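You operate a simulated robot arm through the tools that you are given. There is no shell and no other tool.

You are at the controls of a simulated robot arm. One attempt, no reset.

TASK
Wheel the grey roll to the inspection table and load the feed cradle.
Fine: brake the trolley at the table before you lift the roll off.

It is judged by the outcome, as a careful person would: the job done as asked, and still so three seconds after it is handed in. It fails if anything else is knocked over, pushed out of place, dropped, spilled or broken.

THE ROBOT
A 6-joint arm with a two-finger gripper, fixed in place. Base frame: the origin is on the floor under the middle of its stand, x ahead of it, y to its left, z up. Units: mm, degrees, N and s.
It reaches about 1637 mm from its shoulder. Its first joint turns from -166.0 to 166.0 degrees. Payload 3.43 kg.
The tool frame sits at the grasp point between the pads (the TCP): z along the fingers, y along the line on which they close. The tips reach 20 mm beyond it. The gripper opens to 190 mm; its body begins 248 mm behind the TCP.
Orientation is that of the tool frame in the base frame, as [roll, pitch, yaw] about the fixed x, y, z axes, in that order (R = Rz(yaw) Ry(pitch) Rx(roll)). With the fingers straight down and closing along the base's y, the tool's x points along the base's -x, its y along +y and its z along -z.

THE INTERFACE
- The arm moves only by the tool play_rows. Its argument "moves" is one flat list of numbers, 6 for each row, row after row: the shift along the tool's x, y, z in mm, then the turn, a rotation vector about the tool's x, y, z in degrees. In form: [tx, ty, tz, ax, ay, az, tx, ty, tz, ax, ay, az, ...]. A call has 1 to 20 rows; each row shifts and turns the commanded pose from where the row before left it, along the tool's axes as they then stand. "grip" is the opening in per cent of the stroke, from 0 (shut) to 100 (fully open), set as the call begins (left out, the last holds). Rows are played at 5 a second. More than 50 mm and 8.6 degrees between two rows, or a gripper value outside its range, and nothing of the call is played. A pose out of reach is approached as far as the arm can. The call stops where the force on the tool passes 90 N (or 10 N more than at its start, if that is more) or the arm is blocked; 0.2 s more then pass. Each finger travels about 45 mm/s and halts on what it meets, pressing with about 45 N; the grip force reading is that of the motor and also rises with nothing between the fingers. The clock runs only during rows and for 0.2 s after the last one: add rows that do not move to give the fingers time. The reply holds the time, the measured pose of the TCP, the force on the tool along the base axes, the opening and the grip force, in the units named above and with some noise, with the torque about the TCP (base axes, N m) and any sound that the robot's microphone picked up, and new pictures: "pictures" is both (left out), scene, wrist or none.
- Cameras (640 x 400 px; columns grow to the right, rows downward): "scene" is fixed at [227.8, 649.3, 1344.3]; the picture's right is [-0.40, -0.92, 0.00], its down [-0.70, 0.30, -0.65] and it looks along [0.60, -0.26, -0.76] (base axes); focal length 214 px, centre (320, 200). "wrist" rides on the gripper at [70, -8, -288] in the tool frame; the picture's right is [0.12, 0.99, 0.00], its down [-0.96, 0.12, -0.25] and it looks along [-0.25, 0.03, 0.97] (tool axes); focal length 261 px, centre (320, 200). There is no depth. A picture from a camera that has moved, and an enlarged one, comes with that camera's place and axes in the base frame and with its lens. The place of the scene camera against the robot may be out by one fixed shift of up to 18 mm in any direction.
- lift_body(by): slides the trunk up (or, below 0, down) by that many mm; the arm rides with it, the base frame stays. It gives what a move gives, with no picture.
- enlarge(camera, box): a new picture of the part [left, top, right, bottom] of that camera's present view, enlarged. The clock stands still meanwhile.
- hand_in(): hands the job in; it is judged then, once.

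Nothing tells you positions but the pictures and the camera data. Unless the task says otherwise, let go and move clear before handing in.

The tools are called as name(argument=value, ...) on one line, values as JSON. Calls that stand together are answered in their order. play_rows: Moves the arm, as the interface text tells. Its arguments: {"type":"object","properties":{"moves":{"type":"array","items":{"type":"number"}},"grip":{"type":"number"},"pictures":{"type":"string","enum":["both","scene","wrist","none"]}},"required":["moves"]} The other tools are called the same way: lift_body (by) moves the trunk up or down; enlarge (camera, box) takes an enlarged picture of a part of a camera's view; hand_in () hands the job in.

At the start:

```text
time_s: 0.0
tool_pos: [892.8, 329.2, 1058.0]
orientation: [180.0, 0.0, -180.0]
ft_force: [-0.4, -0.3, -0.9]
moment: [0.0, 0.02, -0.04]
width: 189.9
grasp_force: 0.0
trunk travel left (down, up): [-150.0, 90.0]
```

scene: 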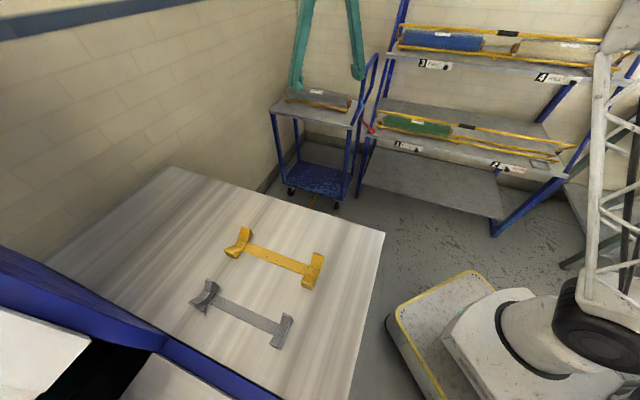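
wrist: 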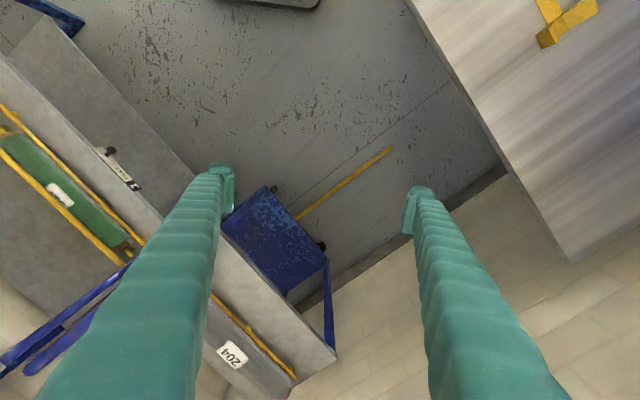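

I see a table with a yellow and a grey cradle, a blue trolley carrying a grey roll, and a shelf with other rolls. I'll look closer before moving anything.

enlarge(camera="scene", box=[250, 60, 410, 220])

enlarge(camera="scene", box=[170, 200, 350, 370])

enlarge(camera="scene", box=[360, 10, 640, 200])

enlarge(camera="wrist", box=[160, 150, 400, 400])

enlarge(camera="wrist", box=[0, 0, 240, 400])

```text
2.50 times, centred on (330, 140) of scene
camera zoom: at [227.8, 649.3, 1344.3], right [-0.4, -0.92, 0.0], down [-0.7, 0.3, -0.65], along [0.6, -0.26, -0.76], focal length 536 px, centre (295, 350)
```

zoom: 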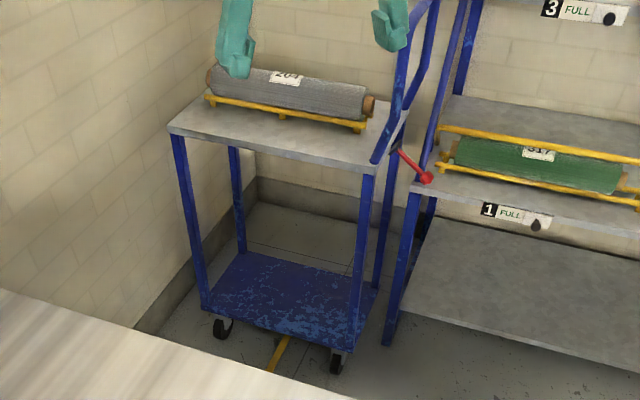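

```text
2.35 times, centred on (260, 285) of scene
camera zoom: at [227.8, 649.3, 1344.3], right [-0.4, -0.92, 0.0], down [-0.7, 0.3, -0.65], along [0.6, -0.26, -0.76], focal length 505 px, centre (461, 0)
```

zoom: 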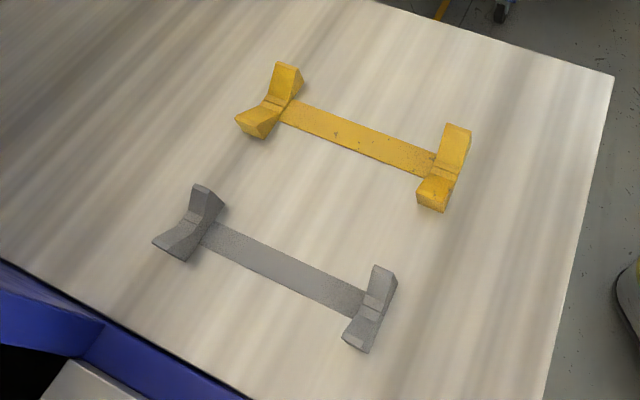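

```text
2.11 times, centred on (500, 105) of scene
camera zoom: at [227.8, 649.3, 1344.3], right [-0.4, -0.92, 0.0], down [-0.7, 0.3, -0.65], along [0.6, -0.26, -0.76], focal length 452 px, centre (-59, 400)
```

zoom: 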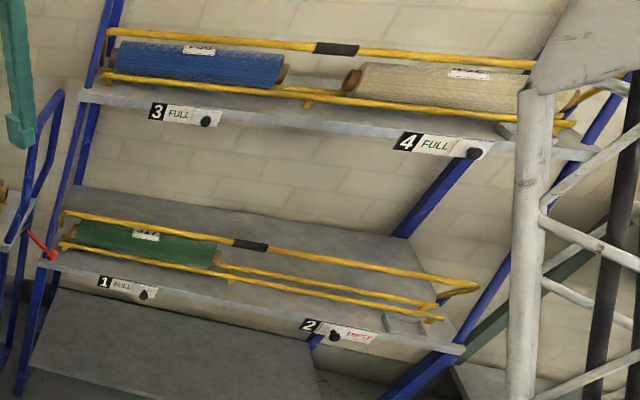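

```text
1.60 times, centred on (280, 275) of wrist
camera zoom: at [820.7, 320.4, 1346.1], right [-0.12, 0.99, 0.0], down [0.96, 0.12, 0.25], along [0.25, 0.03, -0.97], focal length 417 px, centre (384, 80)
```

zoom: 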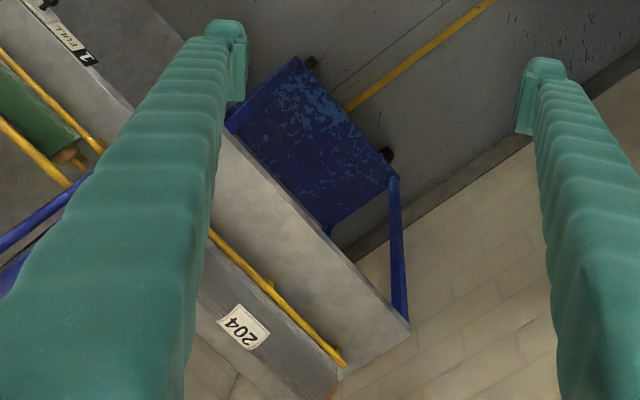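

```text
1.00 times, centred on (120, 200) of wrist (not enlarged: the box is as wide or as high as the picture)
camera zoom: at [820.7, 320.4, 1346.1], right [-0.12, 0.99, 0.0], down [0.96, 0.12, 0.25], along [0.25, 0.03, -0.97], focal length 261 px, centre (520, 200)
```

zoom: 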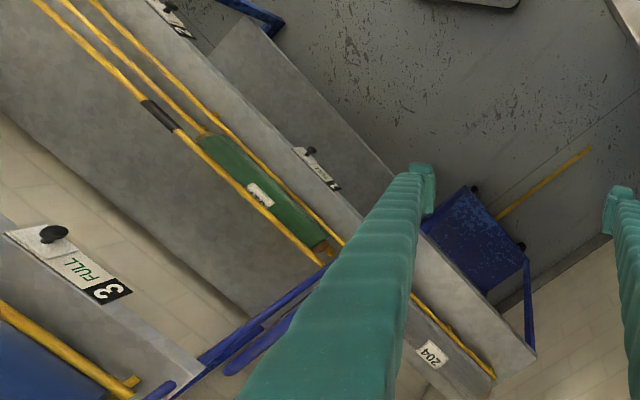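

The trolley's top looks to be at about z=750 and it sits some 600 mm from the table, whose top is around z=790. I want a closer look at the handle, the red lever and the cradles.

enlarge(camera="scene", box=[340, 40, 400, 140])

enlarge(camera="scene", box=[335, 100, 395, 150])

enlarge(camera="scene", box=[0, 220, 180, 400])

enlarge(camera="wrist", box=[0, 220, 160, 400])

enlarge(camera="scene", box=[270, 75, 370, 135])

```text
4.00 times, centred on (370, 90) of scene
camera zoom: at [227.8, 649.3, 1344.3], right [-0.4, -0.92, 0.0], down [-0.7, 0.3, -0.65], along [0.6, -0.26, -0.76], focal length 858 px, centre (120, 640)
```

zoom: 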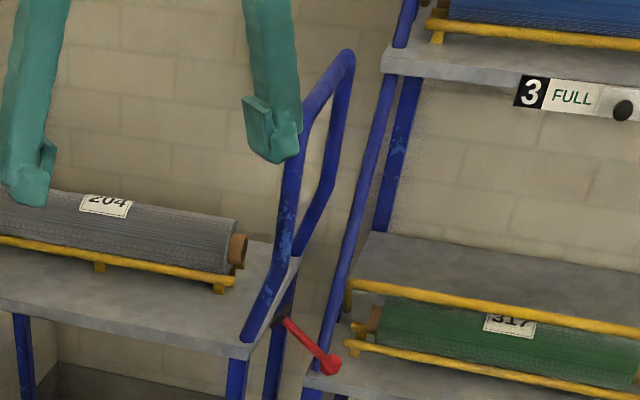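

```text
8.00 times, centred on (365, 125) of scene
camera zoom: at [227.8, 649.3, 1344.3], right [-0.4, -0.92, 0.0], down [-0.7, 0.3, -0.65], along [0.6, -0.26, -0.76], focal length 1716 px, centre (-40, 800)
```

zoom: 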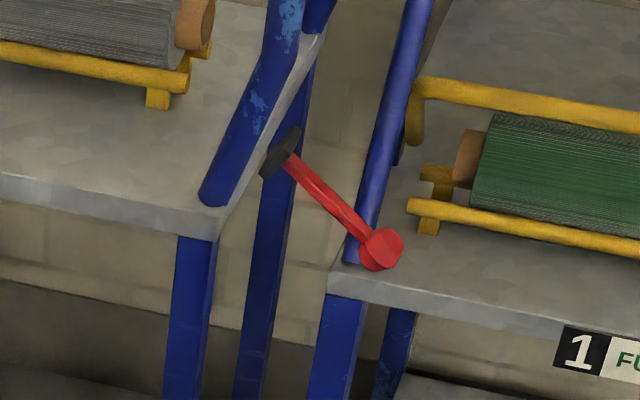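

```text
2.22 times, centred on (90, 310) of scene
camera zoom: at [227.8, 649.3, 1344.3], right [-0.4, -0.92, 0.0], down [-0.7, 0.3, -0.65], along [0.6, -0.26, -0.76], focal length 477 px, centre (831, -44)
```

zoom: 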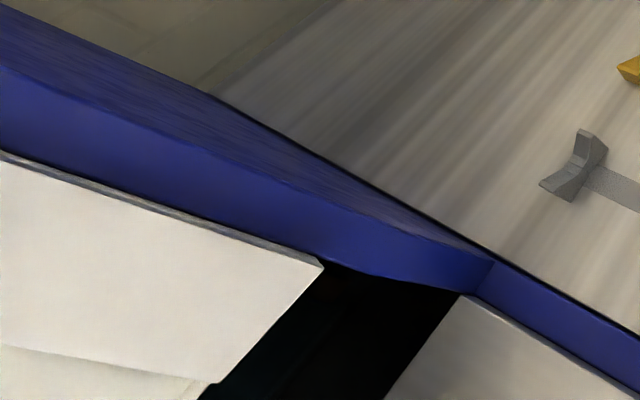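

```text
2.22 times, centred on (80, 310) of wrist
camera zoom: at [820.7, 320.4, 1346.1], right [-0.12, 0.99, 0.0], down [0.96, 0.12, 0.25], along [0.25, 0.03, -0.97], focal length 579 px, centre (853, -44)
```

zoom: 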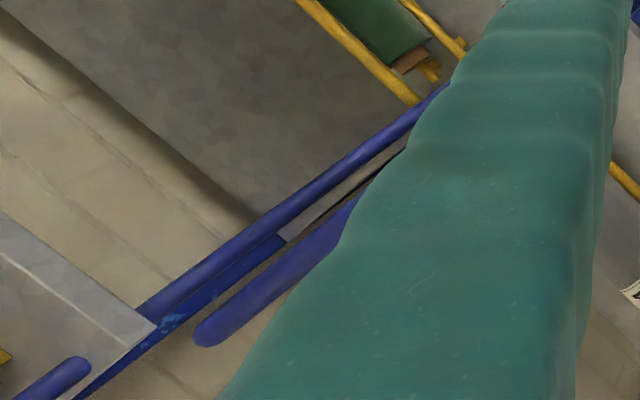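

```text
6.40 times, centred on (320, 105) of scene
camera zoom: at [227.8, 649.3, 1344.3], right [-0.4, -0.92, 0.0], down [-0.7, 0.3, -0.65], along [0.6, -0.26, -0.76], focal length 1373 px, centre (320, 808)
```

zoom: 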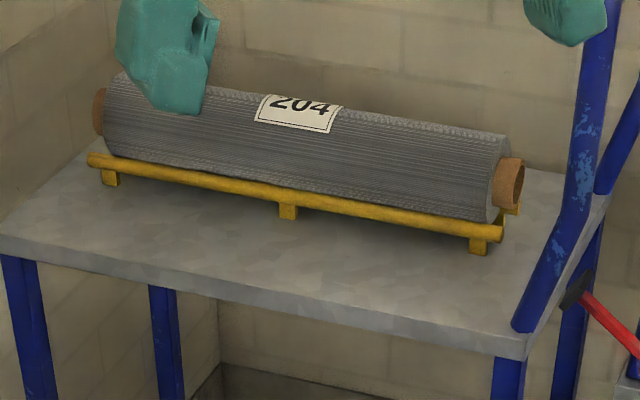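

The trolley has a U-handle and a red lever on its shelf-side end. The table carries two parallel cradles, yellow near the edge and grey further in. I'll move the arm high over the table to look for markings that show which one is the feed cradle.

play_rows(moves=[30, 34, 0, 0, 0, 0, 30, 34, 0, 0, 0, 0, 30, 34, 0, 0, 0, 0, 30, 34, 0, 0, 0, 0, 30, 34, 0, 0, 0, 0, 30, 34, 0, 0, 0, 0, 30, 34, 0, 0, 0, 0, 30, 34, 0, 0, 0, 0], pictures="both")

```text
time_s: 1.8
tool_pos: [652.2, 603.1, 1056.5]
orientation: [180.0, 0.1, 180.0]
ft_force: [-0.4, -0.8, 0.0]
moment: [0.13, 0.1, 0.03]
width: 190.2
grasp_force: 0.1
trunk travel left (down, up): [-150.0, 90.0]
camera wrist: at [580.9, 592.7, 1344.4], right [-0.12, 0.99, 0.0], down [0.96, 0.11, 0.25], along [0.25, 0.03, -0.97], focal length 261 px, centre (320, 200)
```

scene: 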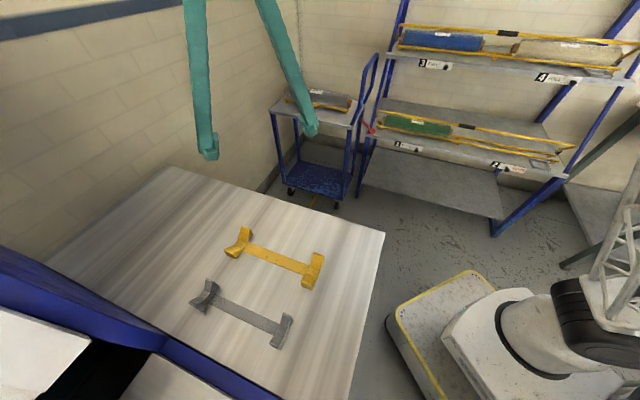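
wrist: 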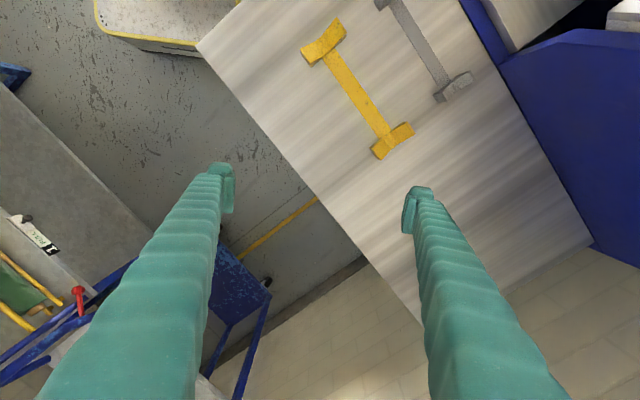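

The blue frame behind the table looks like the inspection machine. I'll enlarge both cradles and that frame to see whether anything tells which is the feed.

enlarge(camera="wrist", box=[290, 0, 490, 170])

enlarge(camera="wrist", box=[440, 0, 640, 250])

enlarge(camera="wrist", box=[0, 190, 180, 400])

enlarge(camera="scene", box=[215, 215, 335, 300])

enlarge(camera="scene", box=[180, 270, 300, 355])

```text
2.35 times, centred on (390, 85) of wrist
camera zoom: at [580.9, 592.7, 1344.4], right [-0.12, 0.99, 0.0], down [0.96, 0.11, 0.25], along [0.25, 0.03, -0.97], focal length 613 px, centre (155, 471)
```

zoom: 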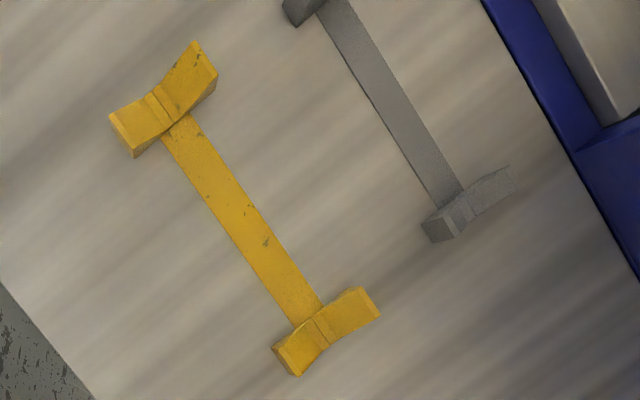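

```text
1.60 times, centred on (540, 125) of wrist
camera zoom: at [580.9, 592.7, 1344.4], right [-0.12, 0.99, 0.0], down [0.96, 0.11, 0.25], along [0.25, 0.03, -0.97], focal length 417 px, centre (-32, 320)
```

zoom: 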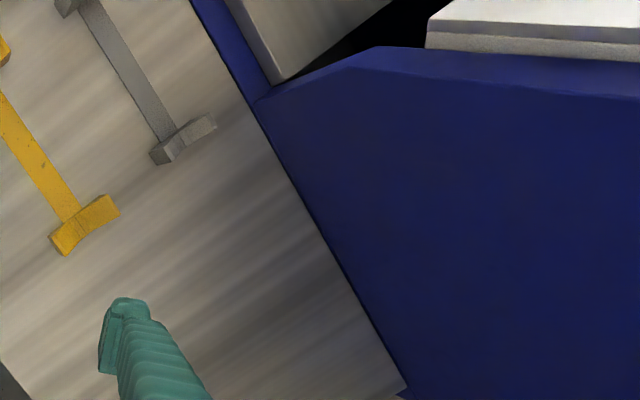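

```text
1.90 times, centred on (90, 295) of wrist
camera zoom: at [580.9, 592.7, 1344.4], right [-0.12, 0.99, 0.0], down [0.96, 0.11, 0.25], along [0.25, 0.03, -0.97], focal length 496 px, centre (758, 19)
```

zoom: 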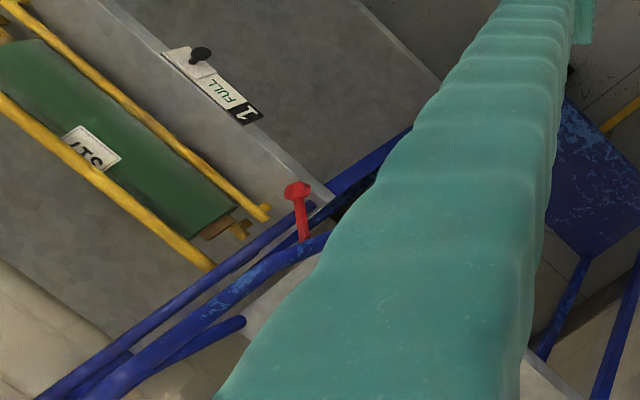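

```text
4.71 times, centred on (275, 258) of scene
camera zoom: at [227.8, 649.3, 1344.3], right [-0.4, -0.92, 0.0], down [-0.7, 0.3, -0.65], along [0.6, -0.26, -0.76], focal length 1009 px, centre (532, -71)
```

zoom: 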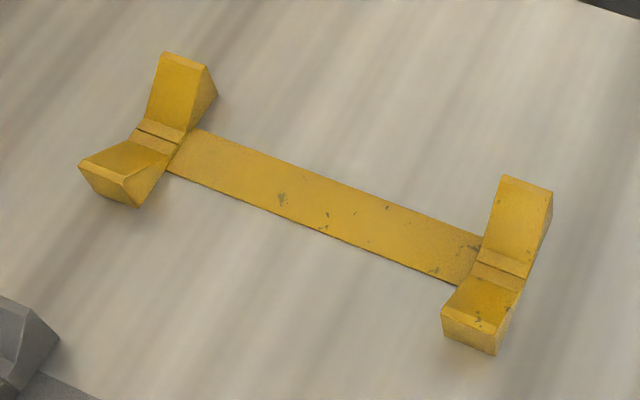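

```text
4.71 times, centred on (240, 312) of scene
camera zoom: at [227.8, 649.3, 1344.3], right [-0.4, -0.92, 0.0], down [-0.7, 0.3, -0.65], along [0.6, -0.26, -0.76], focal length 1009 px, centre (696, -329)
```

zoom: 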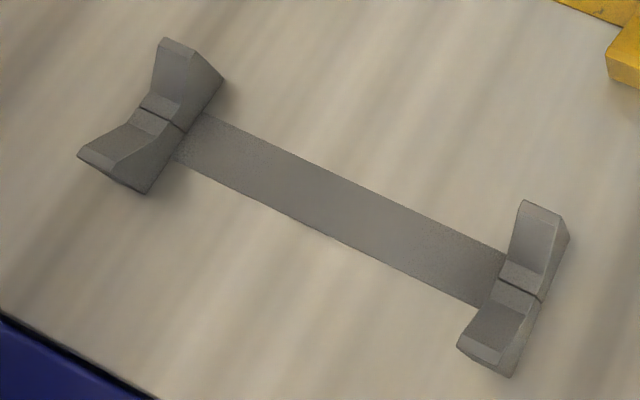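

There are no labels on the cradles themselves. I'll tilt the wrist to look across the table at the machine's front and at the wall for a sign.

play_rows(moves=[0, 0, 0, -5.6, 5.6, 0, 0, 0, 0, -5.6, 5.6, 0, 0, 0, 0, -5.6, 5.6, 0, 0, 0, 0, -5.6, 5.6, 0, 0, 0, 0, -5.6, 5.6, 0, 0, 0, 0, -5.6, 5.6, 0], pictures="both")

```text
time_s: 3.2
tool_pos: [651.3, 601.3, 1059.1]
orientation: [142.3, -31.4, -169.0]
ft_force: [-0.1, -0.3, 0.8]
moment: [-0.12, -0.19, -0.04]
width: 190.3
grasp_force: 0.1
trunk travel left (down, up): [-150.0, 90.0]
camera wrist: at [740.7, 432.5, 1284.7], right [0.06, 0.81, 0.58], down [0.95, 0.12, -0.27], along [-0.3, 0.57, -0.77], focal length 261 px, centre (320, 200)
```

scene: 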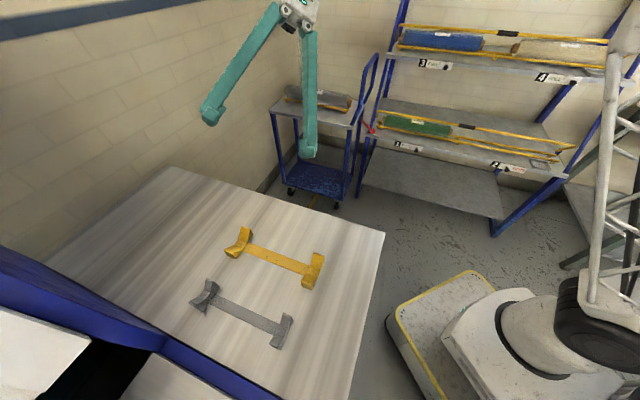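
wrist: 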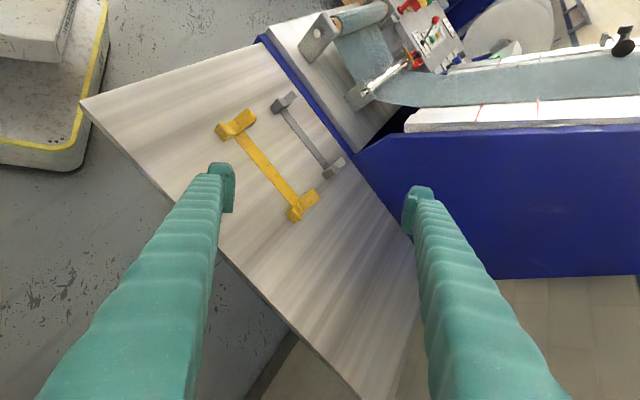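

The inspection machine is now in view, with some cloth on it. I'll enlarge that area.

enlarge(camera="wrist", box=[250, 0, 490, 150])

enlarge(camera="wrist", box=[380, 0, 520, 90])

enlarge(camera="wrist", box=[460, 0, 640, 150])

enlarge(camera="wrist", box=[200, 80, 360, 230])

```text
2.67 times, centred on (370, 75) of wrist
camera zoom: at [740.7, 432.5, 1284.7], right [0.06, 0.81, 0.58], down [0.95, 0.12, -0.27], along [-0.3, 0.57, -0.77], focal length 695 px, centre (187, 533)
```

zoom: 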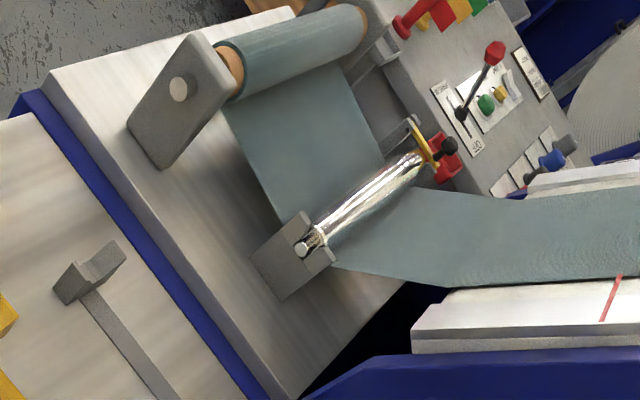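

```text
4.44 times, centred on (450, 45) of wrist
camera zoom: at [740.7, 432.5, 1284.7], right [0.06, 0.81, 0.58], down [0.95, 0.12, -0.27], along [-0.3, 0.57, -0.77], focal length 1158 px, centre (-258, 889)
```

zoom: 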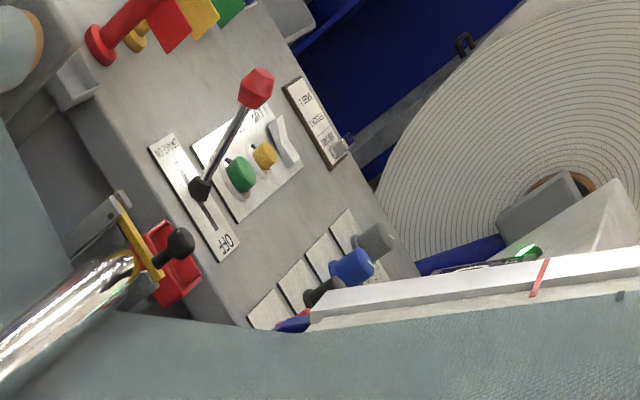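

```text
2.67 times, centred on (550, 75) of wrist
camera zoom: at [740.7, 432.5, 1284.7], right [0.06, 0.81, 0.58], down [0.95, 0.12, -0.27], along [-0.3, 0.57, -0.77], focal length 695 px, centre (-293, 533)
```

zoom: 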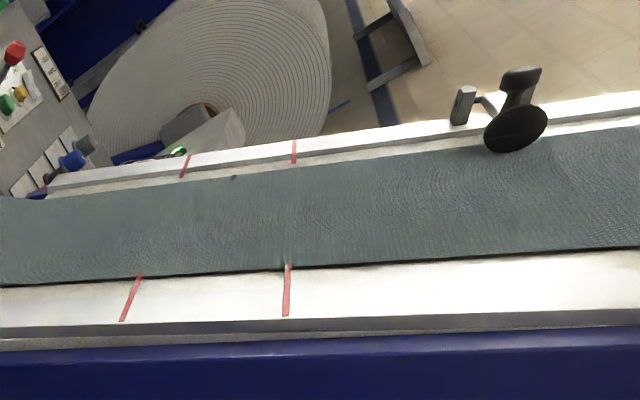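

```text
2.67 times, centred on (280, 155) of wrist
camera zoom: at [740.7, 432.5, 1284.7], right [0.06, 0.81, 0.58], down [0.95, 0.12, -0.27], along [-0.3, 0.57, -0.77], focal length 695 px, centre (427, 320)
```

zoom: 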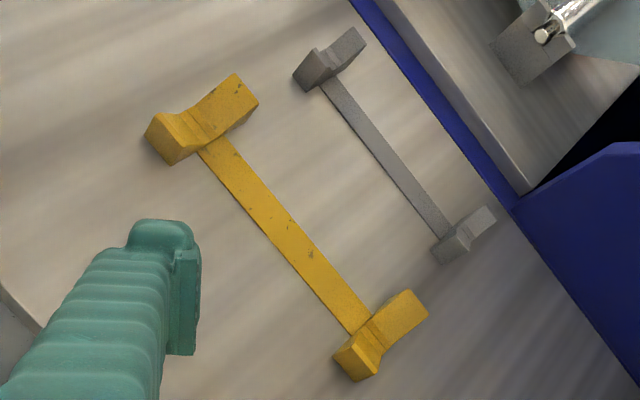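

There's a control panel with text on it. I'll zoom in tighter on the panel and the roll stand.

enlarge(camera="wrist", box=[405, 15, 465, 52])

enlarge(camera="wrist", box=[430, 40, 480, 75])

enlarge(camera="wrist", box=[440, 10, 480, 40])

enlarge(camera="wrist", box=[290, 0, 440, 110])

```text
10.67 times, centred on (435, 34) of wrist
camera zoom: at [740.7, 432.5, 1284.7], right [0.06, 0.81, 0.58], down [0.95, 0.12, -0.27], along [-0.3, 0.57, -0.77], focal length 2780 px, centre (-907, 1976)
```

zoom: 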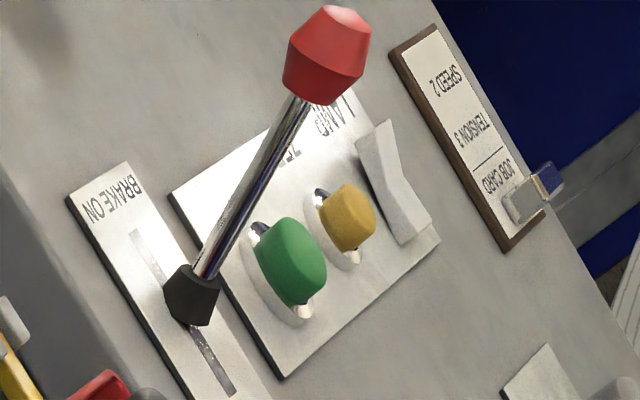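

```text
11.43 times, centred on (455, 58) of wrist
camera zoom: at [740.7, 432.5, 1284.7], right [0.06, 0.81, 0.58], down [0.95, 0.12, -0.27], along [-0.3, 0.57, -0.77], focal length 2979 px, centre (-1223, 1829)
```

zoom: 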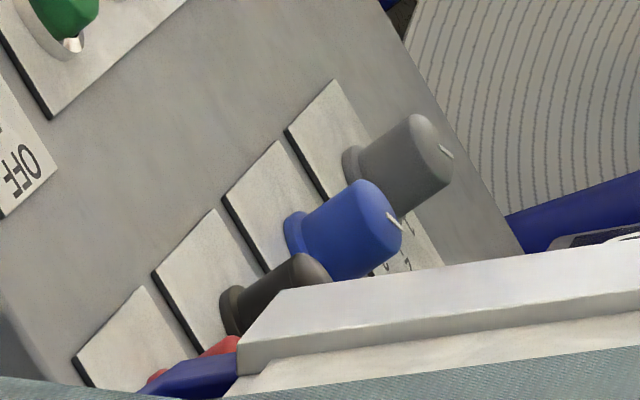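

```text
13.33 times, centred on (460, 25) of wrist
camera zoom: at [740.7, 432.5, 1284.7], right [0.06, 0.81, 0.58], down [0.95, 0.12, -0.27], along [-0.3, 0.57, -0.77], focal length 3475 px, centre (-1547, 2533)
```

zoom: 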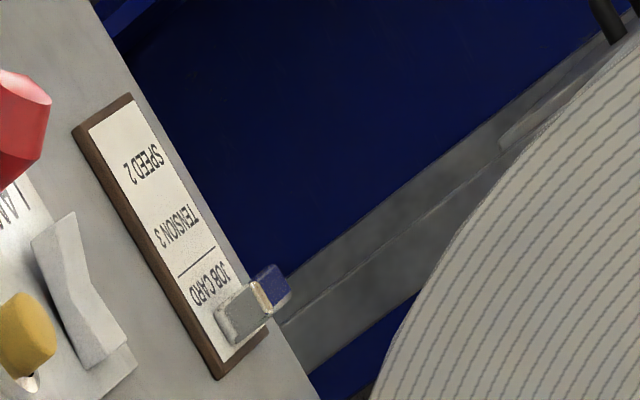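

```text
3.64 times, centred on (365, 55) of wrist
camera zoom: at [740.7, 432.5, 1284.7], right [0.06, 0.81, 0.58], down [0.95, 0.12, -0.27], along [-0.3, 0.57, -0.77], focal length 948 px, centre (156, 727)
```

zoom: 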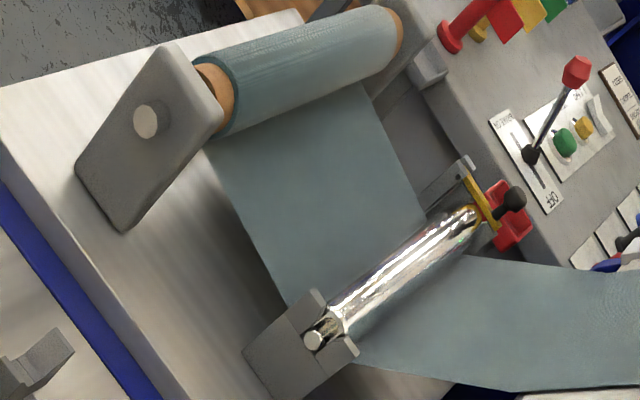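

Those controls belong to the machine and aren't part of this job. I'll check the table's front edge and legs from the trolley side for a label, moving back toward the trolley and a bit lower.

play_rows(moves=[0, 0, -45, 0, 0, 0, 0, 0, -45, 0, 0, 0, 0, 0, -45, 0, 0, 0, 0, 0, -45, 0, 0, 0, 0, 0, -45, 0, 0, 0, 0, 0, -45, -5, 5, 0, 0, 0, -20, -5, 5, 0], pictures="both")

```text
time_s: 4.8
tool_pos: [731.9, 481.7, 1172.4]
orientation: [127.1, -37.6, -161.8]
ft_force: [0.6, 0.5, 1.0]
moment: [-0.08, -0.15, -0.06]
width: 190.0
grasp_force: 0.0
out of reach, approached as far as the arm can: row 4, 5, 6, 7
trunk travel left (down, up): [-150.0, 90.0]
camera wrist: at [848.2, 271.7, 1347.1], right [0.18, 0.69, 0.7], down [0.9, 0.16, -0.4], along [-0.39, 0.7, -0.59], focal length 261 px, centre (320, 200)
```

scene: 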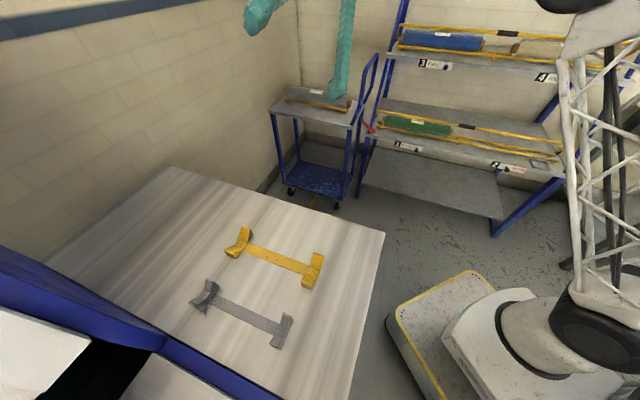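
wrist: 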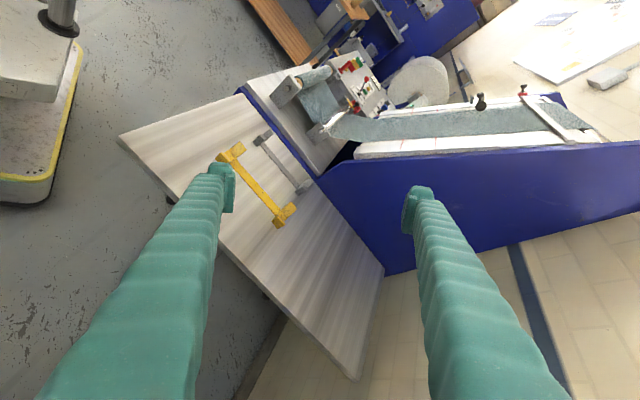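

enlarge(camera="wrist", box=[250, 0, 410, 100])

enlarge(camera="wrist", box=[400, 0, 640, 150])

enlarge(camera="wrist", box=[110, 80, 390, 390])

enlarge(camera="wrist", box=[510, 0, 610, 60])

```text
4.00 times, centred on (330, 50) of wrist
camera zoom: at [848.2, 271.7, 1347.1], right [0.18, 0.69, 0.7], down [0.9, 0.16, -0.4], along [-0.39, 0.7, -0.59], focal length 1043 px, centre (280, 800)
```

zoom: 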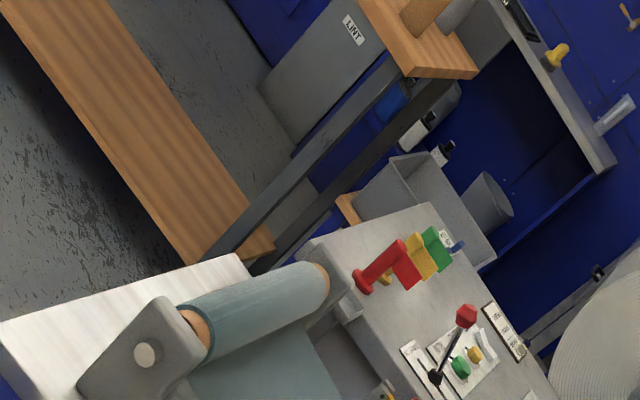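

```text
2.67 times, centred on (520, 75) of wrist
camera zoom: at [848.2, 271.7, 1347.1], right [0.18, 0.69, 0.7], down [0.9, 0.16, -0.4], along [-0.39, 0.7, -0.59], focal length 695 px, centre (-213, 533)
```

zoom: 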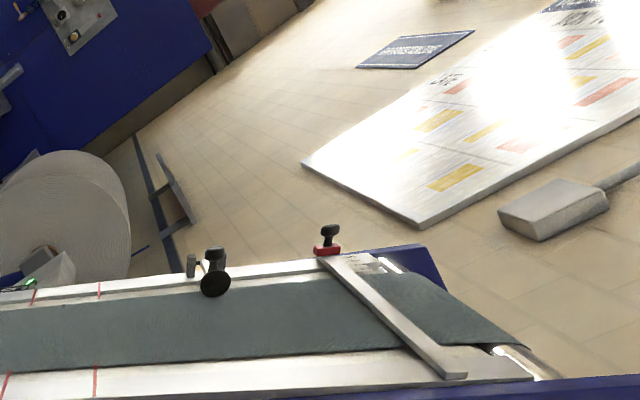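

```text
1.29 times, centred on (250, 235) of wrist
camera zoom: at [848.2, 271.7, 1347.1], right [0.18, 0.69, 0.7], down [0.9, 0.16, -0.4], along [-0.39, 0.7, -0.59], focal length 336 px, centre (410, 155)
```

zoom: 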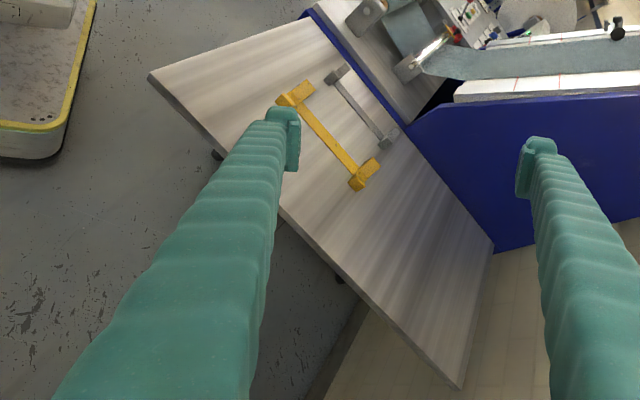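

```text
6.40 times, centred on (560, 30) of wrist
camera zoom: at [848.2, 271.7, 1347.1], right [0.18, 0.69, 0.7], down [0.9, 0.16, -0.4], along [-0.39, 0.7, -0.59], focal length 1668 px, centre (-1216, 1288)
```

zoom: 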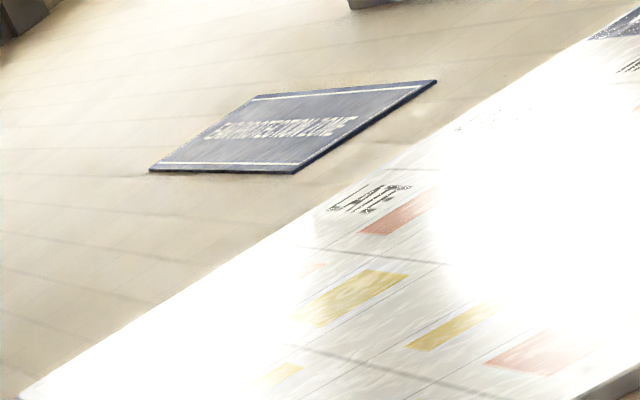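

The enlarged pictures are re-rendered sharply, so I can zoom hard on the cradles, the table edge and the surrounding floor and wall from here.

enlarge(camera="wrist", box=[210, 135, 310, 235])

enlarge(camera="wrist", box=[250, 120, 320, 200])

enlarge(camera="wrist", box=[110, 120, 220, 220])

enlarge(camera="wrist", box=[220, 240, 360, 390])

enlarge(camera="scene", box=[220, 0, 420, 100])

enlarge(camera="scene", box=[60, 0, 280, 200])

```text
4.00 times, centred on (260, 185) of wrist
camera zoom: at [848.2, 271.7, 1347.1], right [0.18, 0.69, 0.7], down [0.9, 0.16, -0.4], along [-0.39, 0.7, -0.59], focal length 1043 px, centre (560, 260)
```

zoom: 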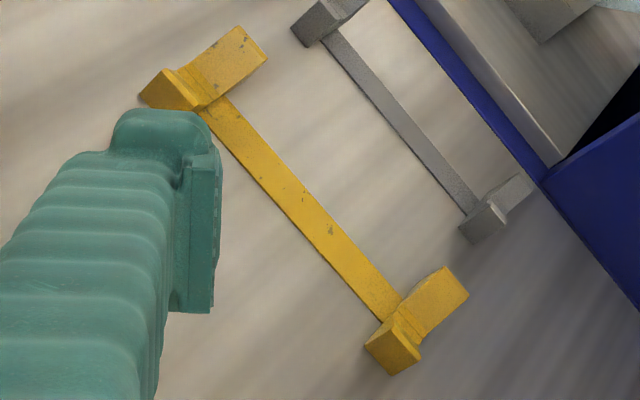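

```text
5.00 times, centred on (285, 160) of wrist
camera zoom: at [848.2, 271.7, 1347.1], right [0.18, 0.69, 0.7], down [0.9, 0.16, -0.4], along [-0.39, 0.7, -0.59], focal length 1303 px, centre (495, 400)
```

zoom: 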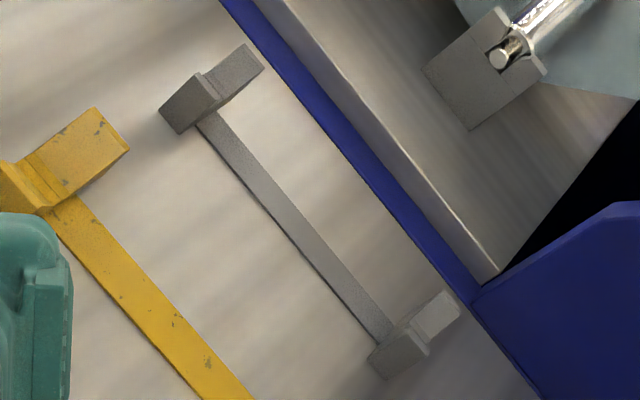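

```text
4.00 times, centred on (165, 170) of wrist
camera zoom: at [848.2, 271.7, 1347.1], right [0.18, 0.69, 0.7], down [0.9, 0.16, -0.4], along [-0.39, 0.7, -0.59], focal length 1043 px, centre (940, 320)
```

zoom: 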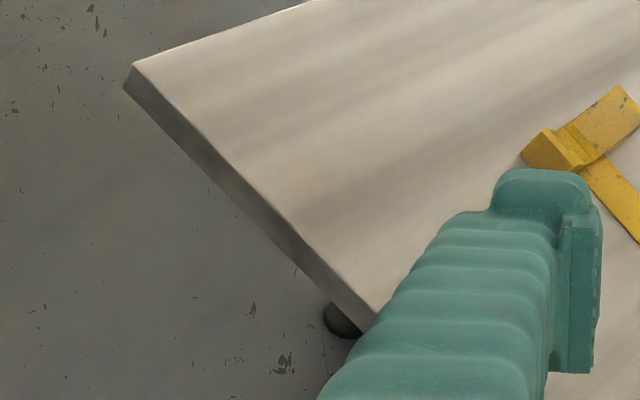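

```text
2.67 times, centred on (290, 315) of wrist
camera zoom: at [848.2, 271.7, 1347.1], right [0.18, 0.69, 0.7], down [0.9, 0.16, -0.4], along [-0.39, 0.7, -0.59], focal length 695 px, centre (400, -107)
```

zoom: 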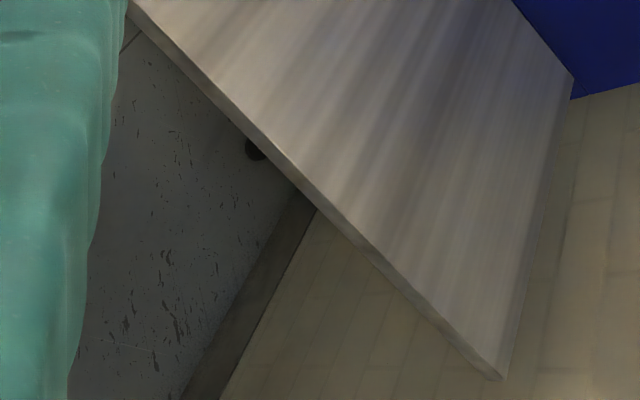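

```text
3.20 times, centred on (320, 50) of scene
camera zoom: at [227.8, 649.3, 1344.3], right [-0.4, -0.92, 0.0], down [-0.7, 0.3, -0.65], along [0.6, -0.26, -0.76], focal length 686 px, centre (320, 680)
```

zoom: 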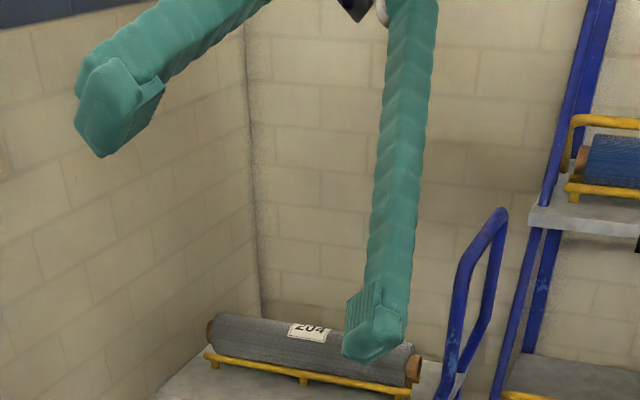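

```text
2.00 times, centred on (170, 100) of scene
camera zoom: at [227.8, 649.3, 1344.3], right [-0.4, -0.92, 0.0], down [-0.7, 0.3, -0.65], along [0.6, -0.26, -0.76], focal length 429 px, centre (620, 400)
```

zoom: 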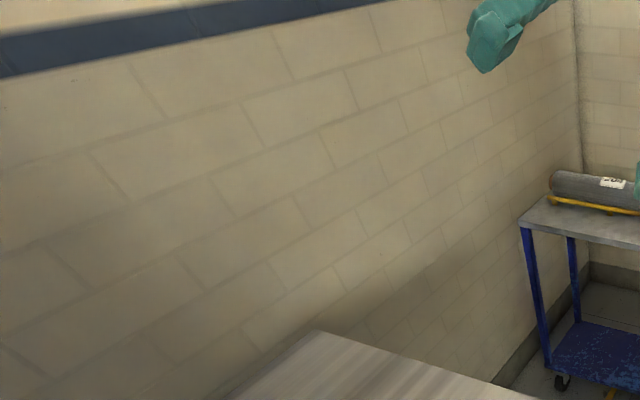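

There are no labels so far. A board on the far wall has writing, so I'll turn the wrist up to read it before deciding on the cradle.

play_rows(moves=[0, 0, 40, -6, 4, 0, 0, 0, 40, -6, 4, 0, 0, 0, 40, -6, 4, 0, 0, 0, 0, -6, 4, 0, 0, 0, 0, -6, 4, 0], pictures="wrist")

```text
time_s: 6.0
tool_pos: [654.7, 560.5, 1128.6]
orientation: [80.2, -43.2, -134.8]
ft_force: [-1.2, 0.9, 1.1]
moment: [-0.13, -0.11, -0.09]
width: 190.0
grasp_force: 0.1
trunk travel left (down, up): [-150.0, 90.0]
camera wrist: at [789.8, 297.3, 1134.3], right [0.53, 0.29, 0.79], down [0.72, 0.34, -0.61], along [-0.45, 0.89, -0.03], focal length 261 px, centre (320, 200)
```

wrist: 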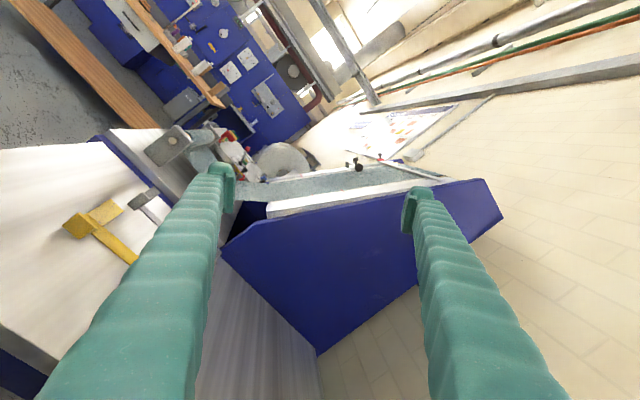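

enlarge(camera="wrist", box=[330, 90, 460, 180])

enlarge(camera="wrist", box=[130, 0, 330, 130])

enlarge(camera="wrist", box=[140, 110, 320, 220])

enlarge(camera="wrist", box=[0, 100, 200, 400])

```text
4.44 times, centred on (395, 135) of wrist
camera zoom: at [789.8, 297.3, 1134.3], right [0.53, 0.29, 0.79], down [0.72, 0.34, -0.61], along [-0.45, 0.89, -0.03], focal length 1158 px, centre (-13, 489)
```

zoom: 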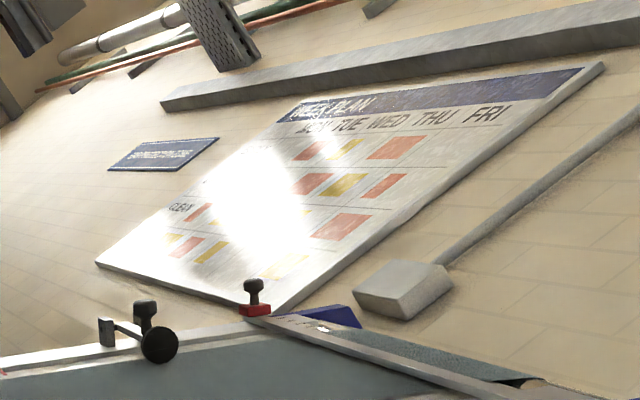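

```text
3.08 times, centred on (230, 65) of wrist
camera zoom: at [789.8, 297.3, 1134.3], right [0.53, 0.29, 0.79], down [0.72, 0.34, -0.61], along [-0.45, 0.89, -0.03], focal length 802 px, centre (597, 615)
```

zoom: 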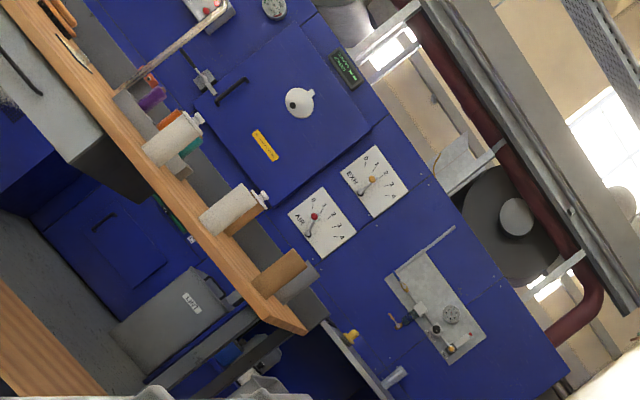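

```text
3.56 times, centred on (230, 165) of wrist
camera zoom: at [789.8, 297.3, 1134.3], right [0.53, 0.29, 0.79], down [0.72, 0.34, -0.61], along [-0.45, 0.89, -0.03], focal length 927 px, centre (640, 324)
```

zoom: 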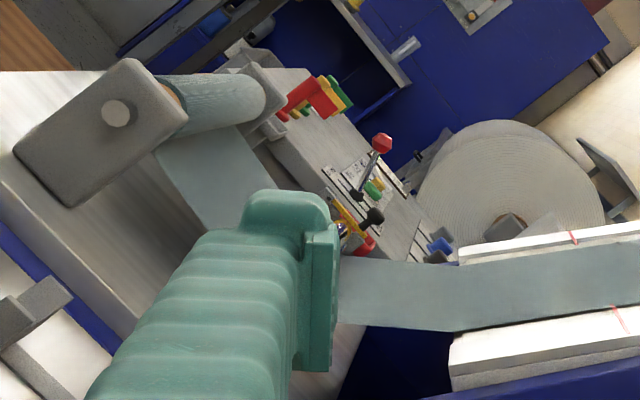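

```text
1.33 times, centred on (100, 250) of wrist
camera zoom: at [789.8, 297.3, 1134.3], right [0.53, 0.29, 0.79], down [0.72, 0.34, -0.61], along [-0.45, 0.89, -0.03], focal length 348 px, centre (613, 133)
```

zoom: 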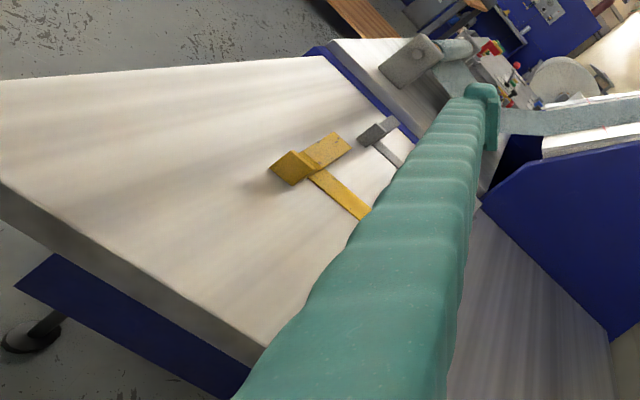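

I found no label. The yellow cradle is the larger one and sits on the loading side, painted like the other roll rests. The smaller grey one by the machine looks like the take-up, so I take yellow as the feed cradle. Next I'll straighten the wrist, then look closely at the trolley's handle and lever.

play_rows(moves=[0, 0, 0, 6, -4, 0, 0, 0, 0, 6, -4, 0, 0, 0, 0, 6, -4, 0, 0, 0, 0, 6, -4, 0, 0, 0, 0, 6, -4, 0, 0, 0, 0, 5, -5, 0, 0, 0, 0, 5, -5, 0, 0, 0, 0, 5.6, -5.6, 0, 0, 0, 0, 5.6, -5.6, 0, 0, 0, 0, 5.6, -5.6, 0, 0, 0, 0, 5.6, -5.6, 0, 0, 0, 0, 5.6, -5.6, 0, 0, 0, 0, 5.6, -5.6, 0], pictures="none")

```text
time_s: 8.8
tool_pos: [657.0, 560.7, 1128.0]
orientation: [-179.9, 0.2, 179.8]
ft_force: [0.4, 0.2, 0.8]
moment: [0.11, 0.16, 0.0]
width: 189.9
grasp_force: 0.2
trunk travel left (down, up): [-150.0, 90.0]
```

play_rows(moves=[-11, -47, 0, 0, 0, 0, -11, -47, 0, 0, 0, 0, -11, -47, 0, 0, 0, 0, -11, -47, 0, 0, 0, 0, -11, -47, 0, 0, 0, 0, -11, -47, 0, 0, 0, 0, -11, -47, 0, 0, 0, 0, -11, -47, 0, 0, 0, 0, -11, -47, 0, 0, 0, 0, -11, -47, 0, 0, 0, 0, -11, -47, 0, 0, 0, 0, -11, -47, 0, 0, 0, 0, -11, -47, 0, 0, 0, 0, 0, 0, 0, 0, 0, -7.5, 0, 0, 0, 0, 0, -7.5, 0, 0, 0, 0, 0, -7.5, 0, 0, 0, 0, 0, -7.5, 0, 0, 0, 0, 0, -7.5, 0, 0, 0, 0, 0, -7.5], pictures="both")

```text
time_s: 12.8
tool_pos: [799.8, -51.4, 1129.5]
orientation: [180.0, 0.1, -134.8]
ft_force: [1.0, 0.7, 0.4]
moment: [-0.02, 0.01, 0.01]
width: 190.0
grasp_force: 0.1
trunk travel left (down, up): [-150.0, 90.0]
camera wrist: at [754.4, -106.9, 1416.5], right [-0.79, 0.62, 0.0], down [0.6, 0.76, 0.25], along [0.15, 0.19, -0.97], focal length 261 px, centre (320, 200)
```

scene: 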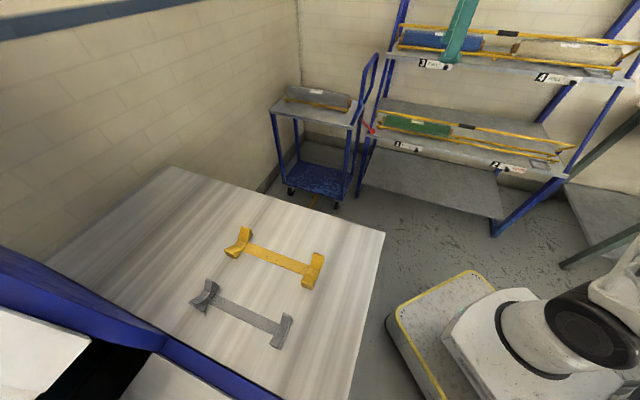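
wrist: 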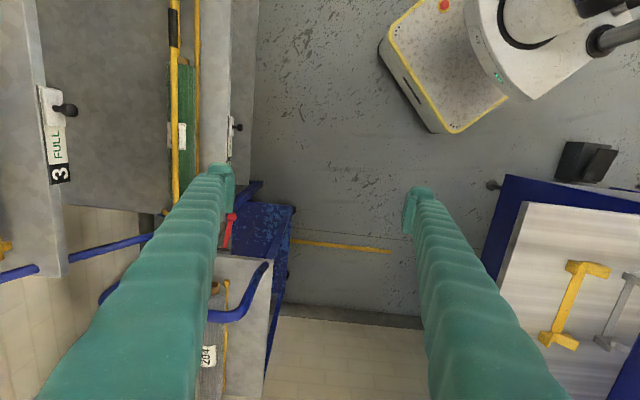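

enlarge(camera="wrist", box=[90, 170, 300, 400])

enlarge(camera="wrist", box=[200, 190, 300, 260])

```text
1.74 times, centred on (195, 285) of wrist
camera zoom: at [754.4, -106.9, 1416.5], right [-0.79, 0.62, 0.0], down [0.6, 0.76, 0.25], along [0.15, 0.19, -0.97], focal length 453 px, centre (537, 52)
```

zoom: 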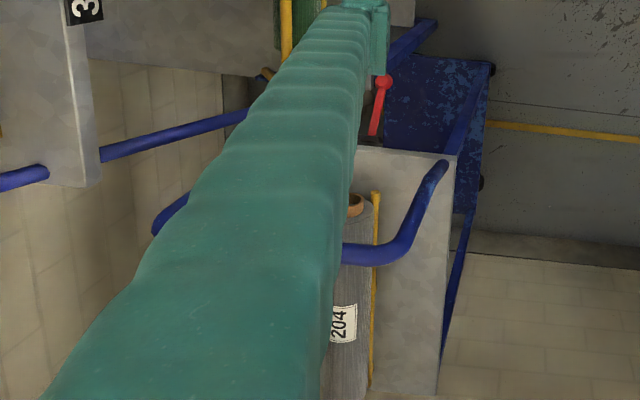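

```text
5.71 times, centred on (250, 225) of wrist
camera zoom: at [754.4, -106.9, 1416.5], right [-0.79, 0.62, 0.0], down [0.6, 0.76, 0.25], along [0.15, 0.19, -0.97], focal length 1489 px, centre (720, 57)
```

zoom: 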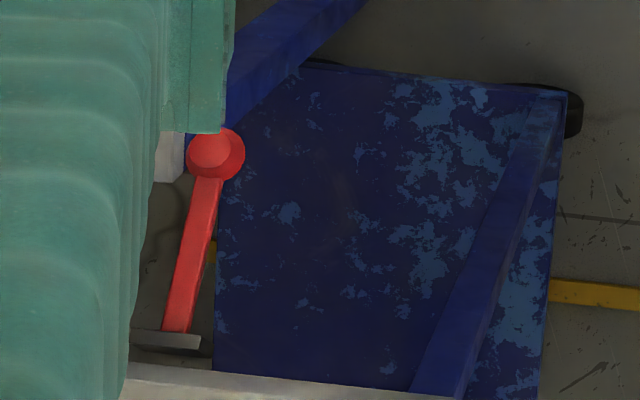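

The handle's front post rises from the trolley's near corner, and the lever sits under it on the shelf side. I'll centre on the handle and tilt the wrist to view it from the shelf side.

play_rows(moves=[0, -40, 20, 0, 0, 0, 0, -40, 20, 0, 0, 0, 0, -40, 20, 0, 0, 0, 0, -40, 20, 0, 0, 0, 0, 0, 0, 0, -7.5, 0, 0, 0, 0, 0, -7.5, 0, 0, 0, 0, 0, -7.5, 0, 0, 0, 0, 0, -7.5, 0, 0, 0, 0, 0, -7.5, 0, 0, 0, 0, 0, -7.5, 0], pictures="both")

```text
time_s: 15.0
tool_pos: [912.4, -163.5, 1048.5]
orientation: [-180.0, 45.1, -135.0]
ft_force: [0.0, 0.4, 0.5]
moment: [-0.12, 0.05, -0.02]
width: 190.1
grasp_force: 0.0
trunk travel left (down, up): [-150.0, 90.0]
camera wrist: at [737.9, -348.2, 1201.9], right [-0.76, 0.64, -0.08], down [0.27, 0.44, 0.86], along [0.59, 0.63, -0.51], focal length 261 px, centre (320, 200)
```

scene: 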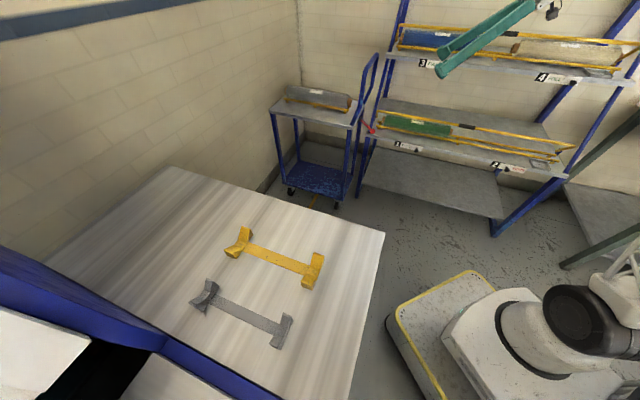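
wrist: 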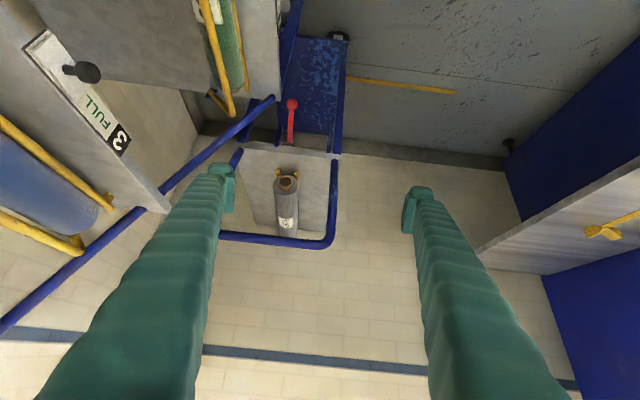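

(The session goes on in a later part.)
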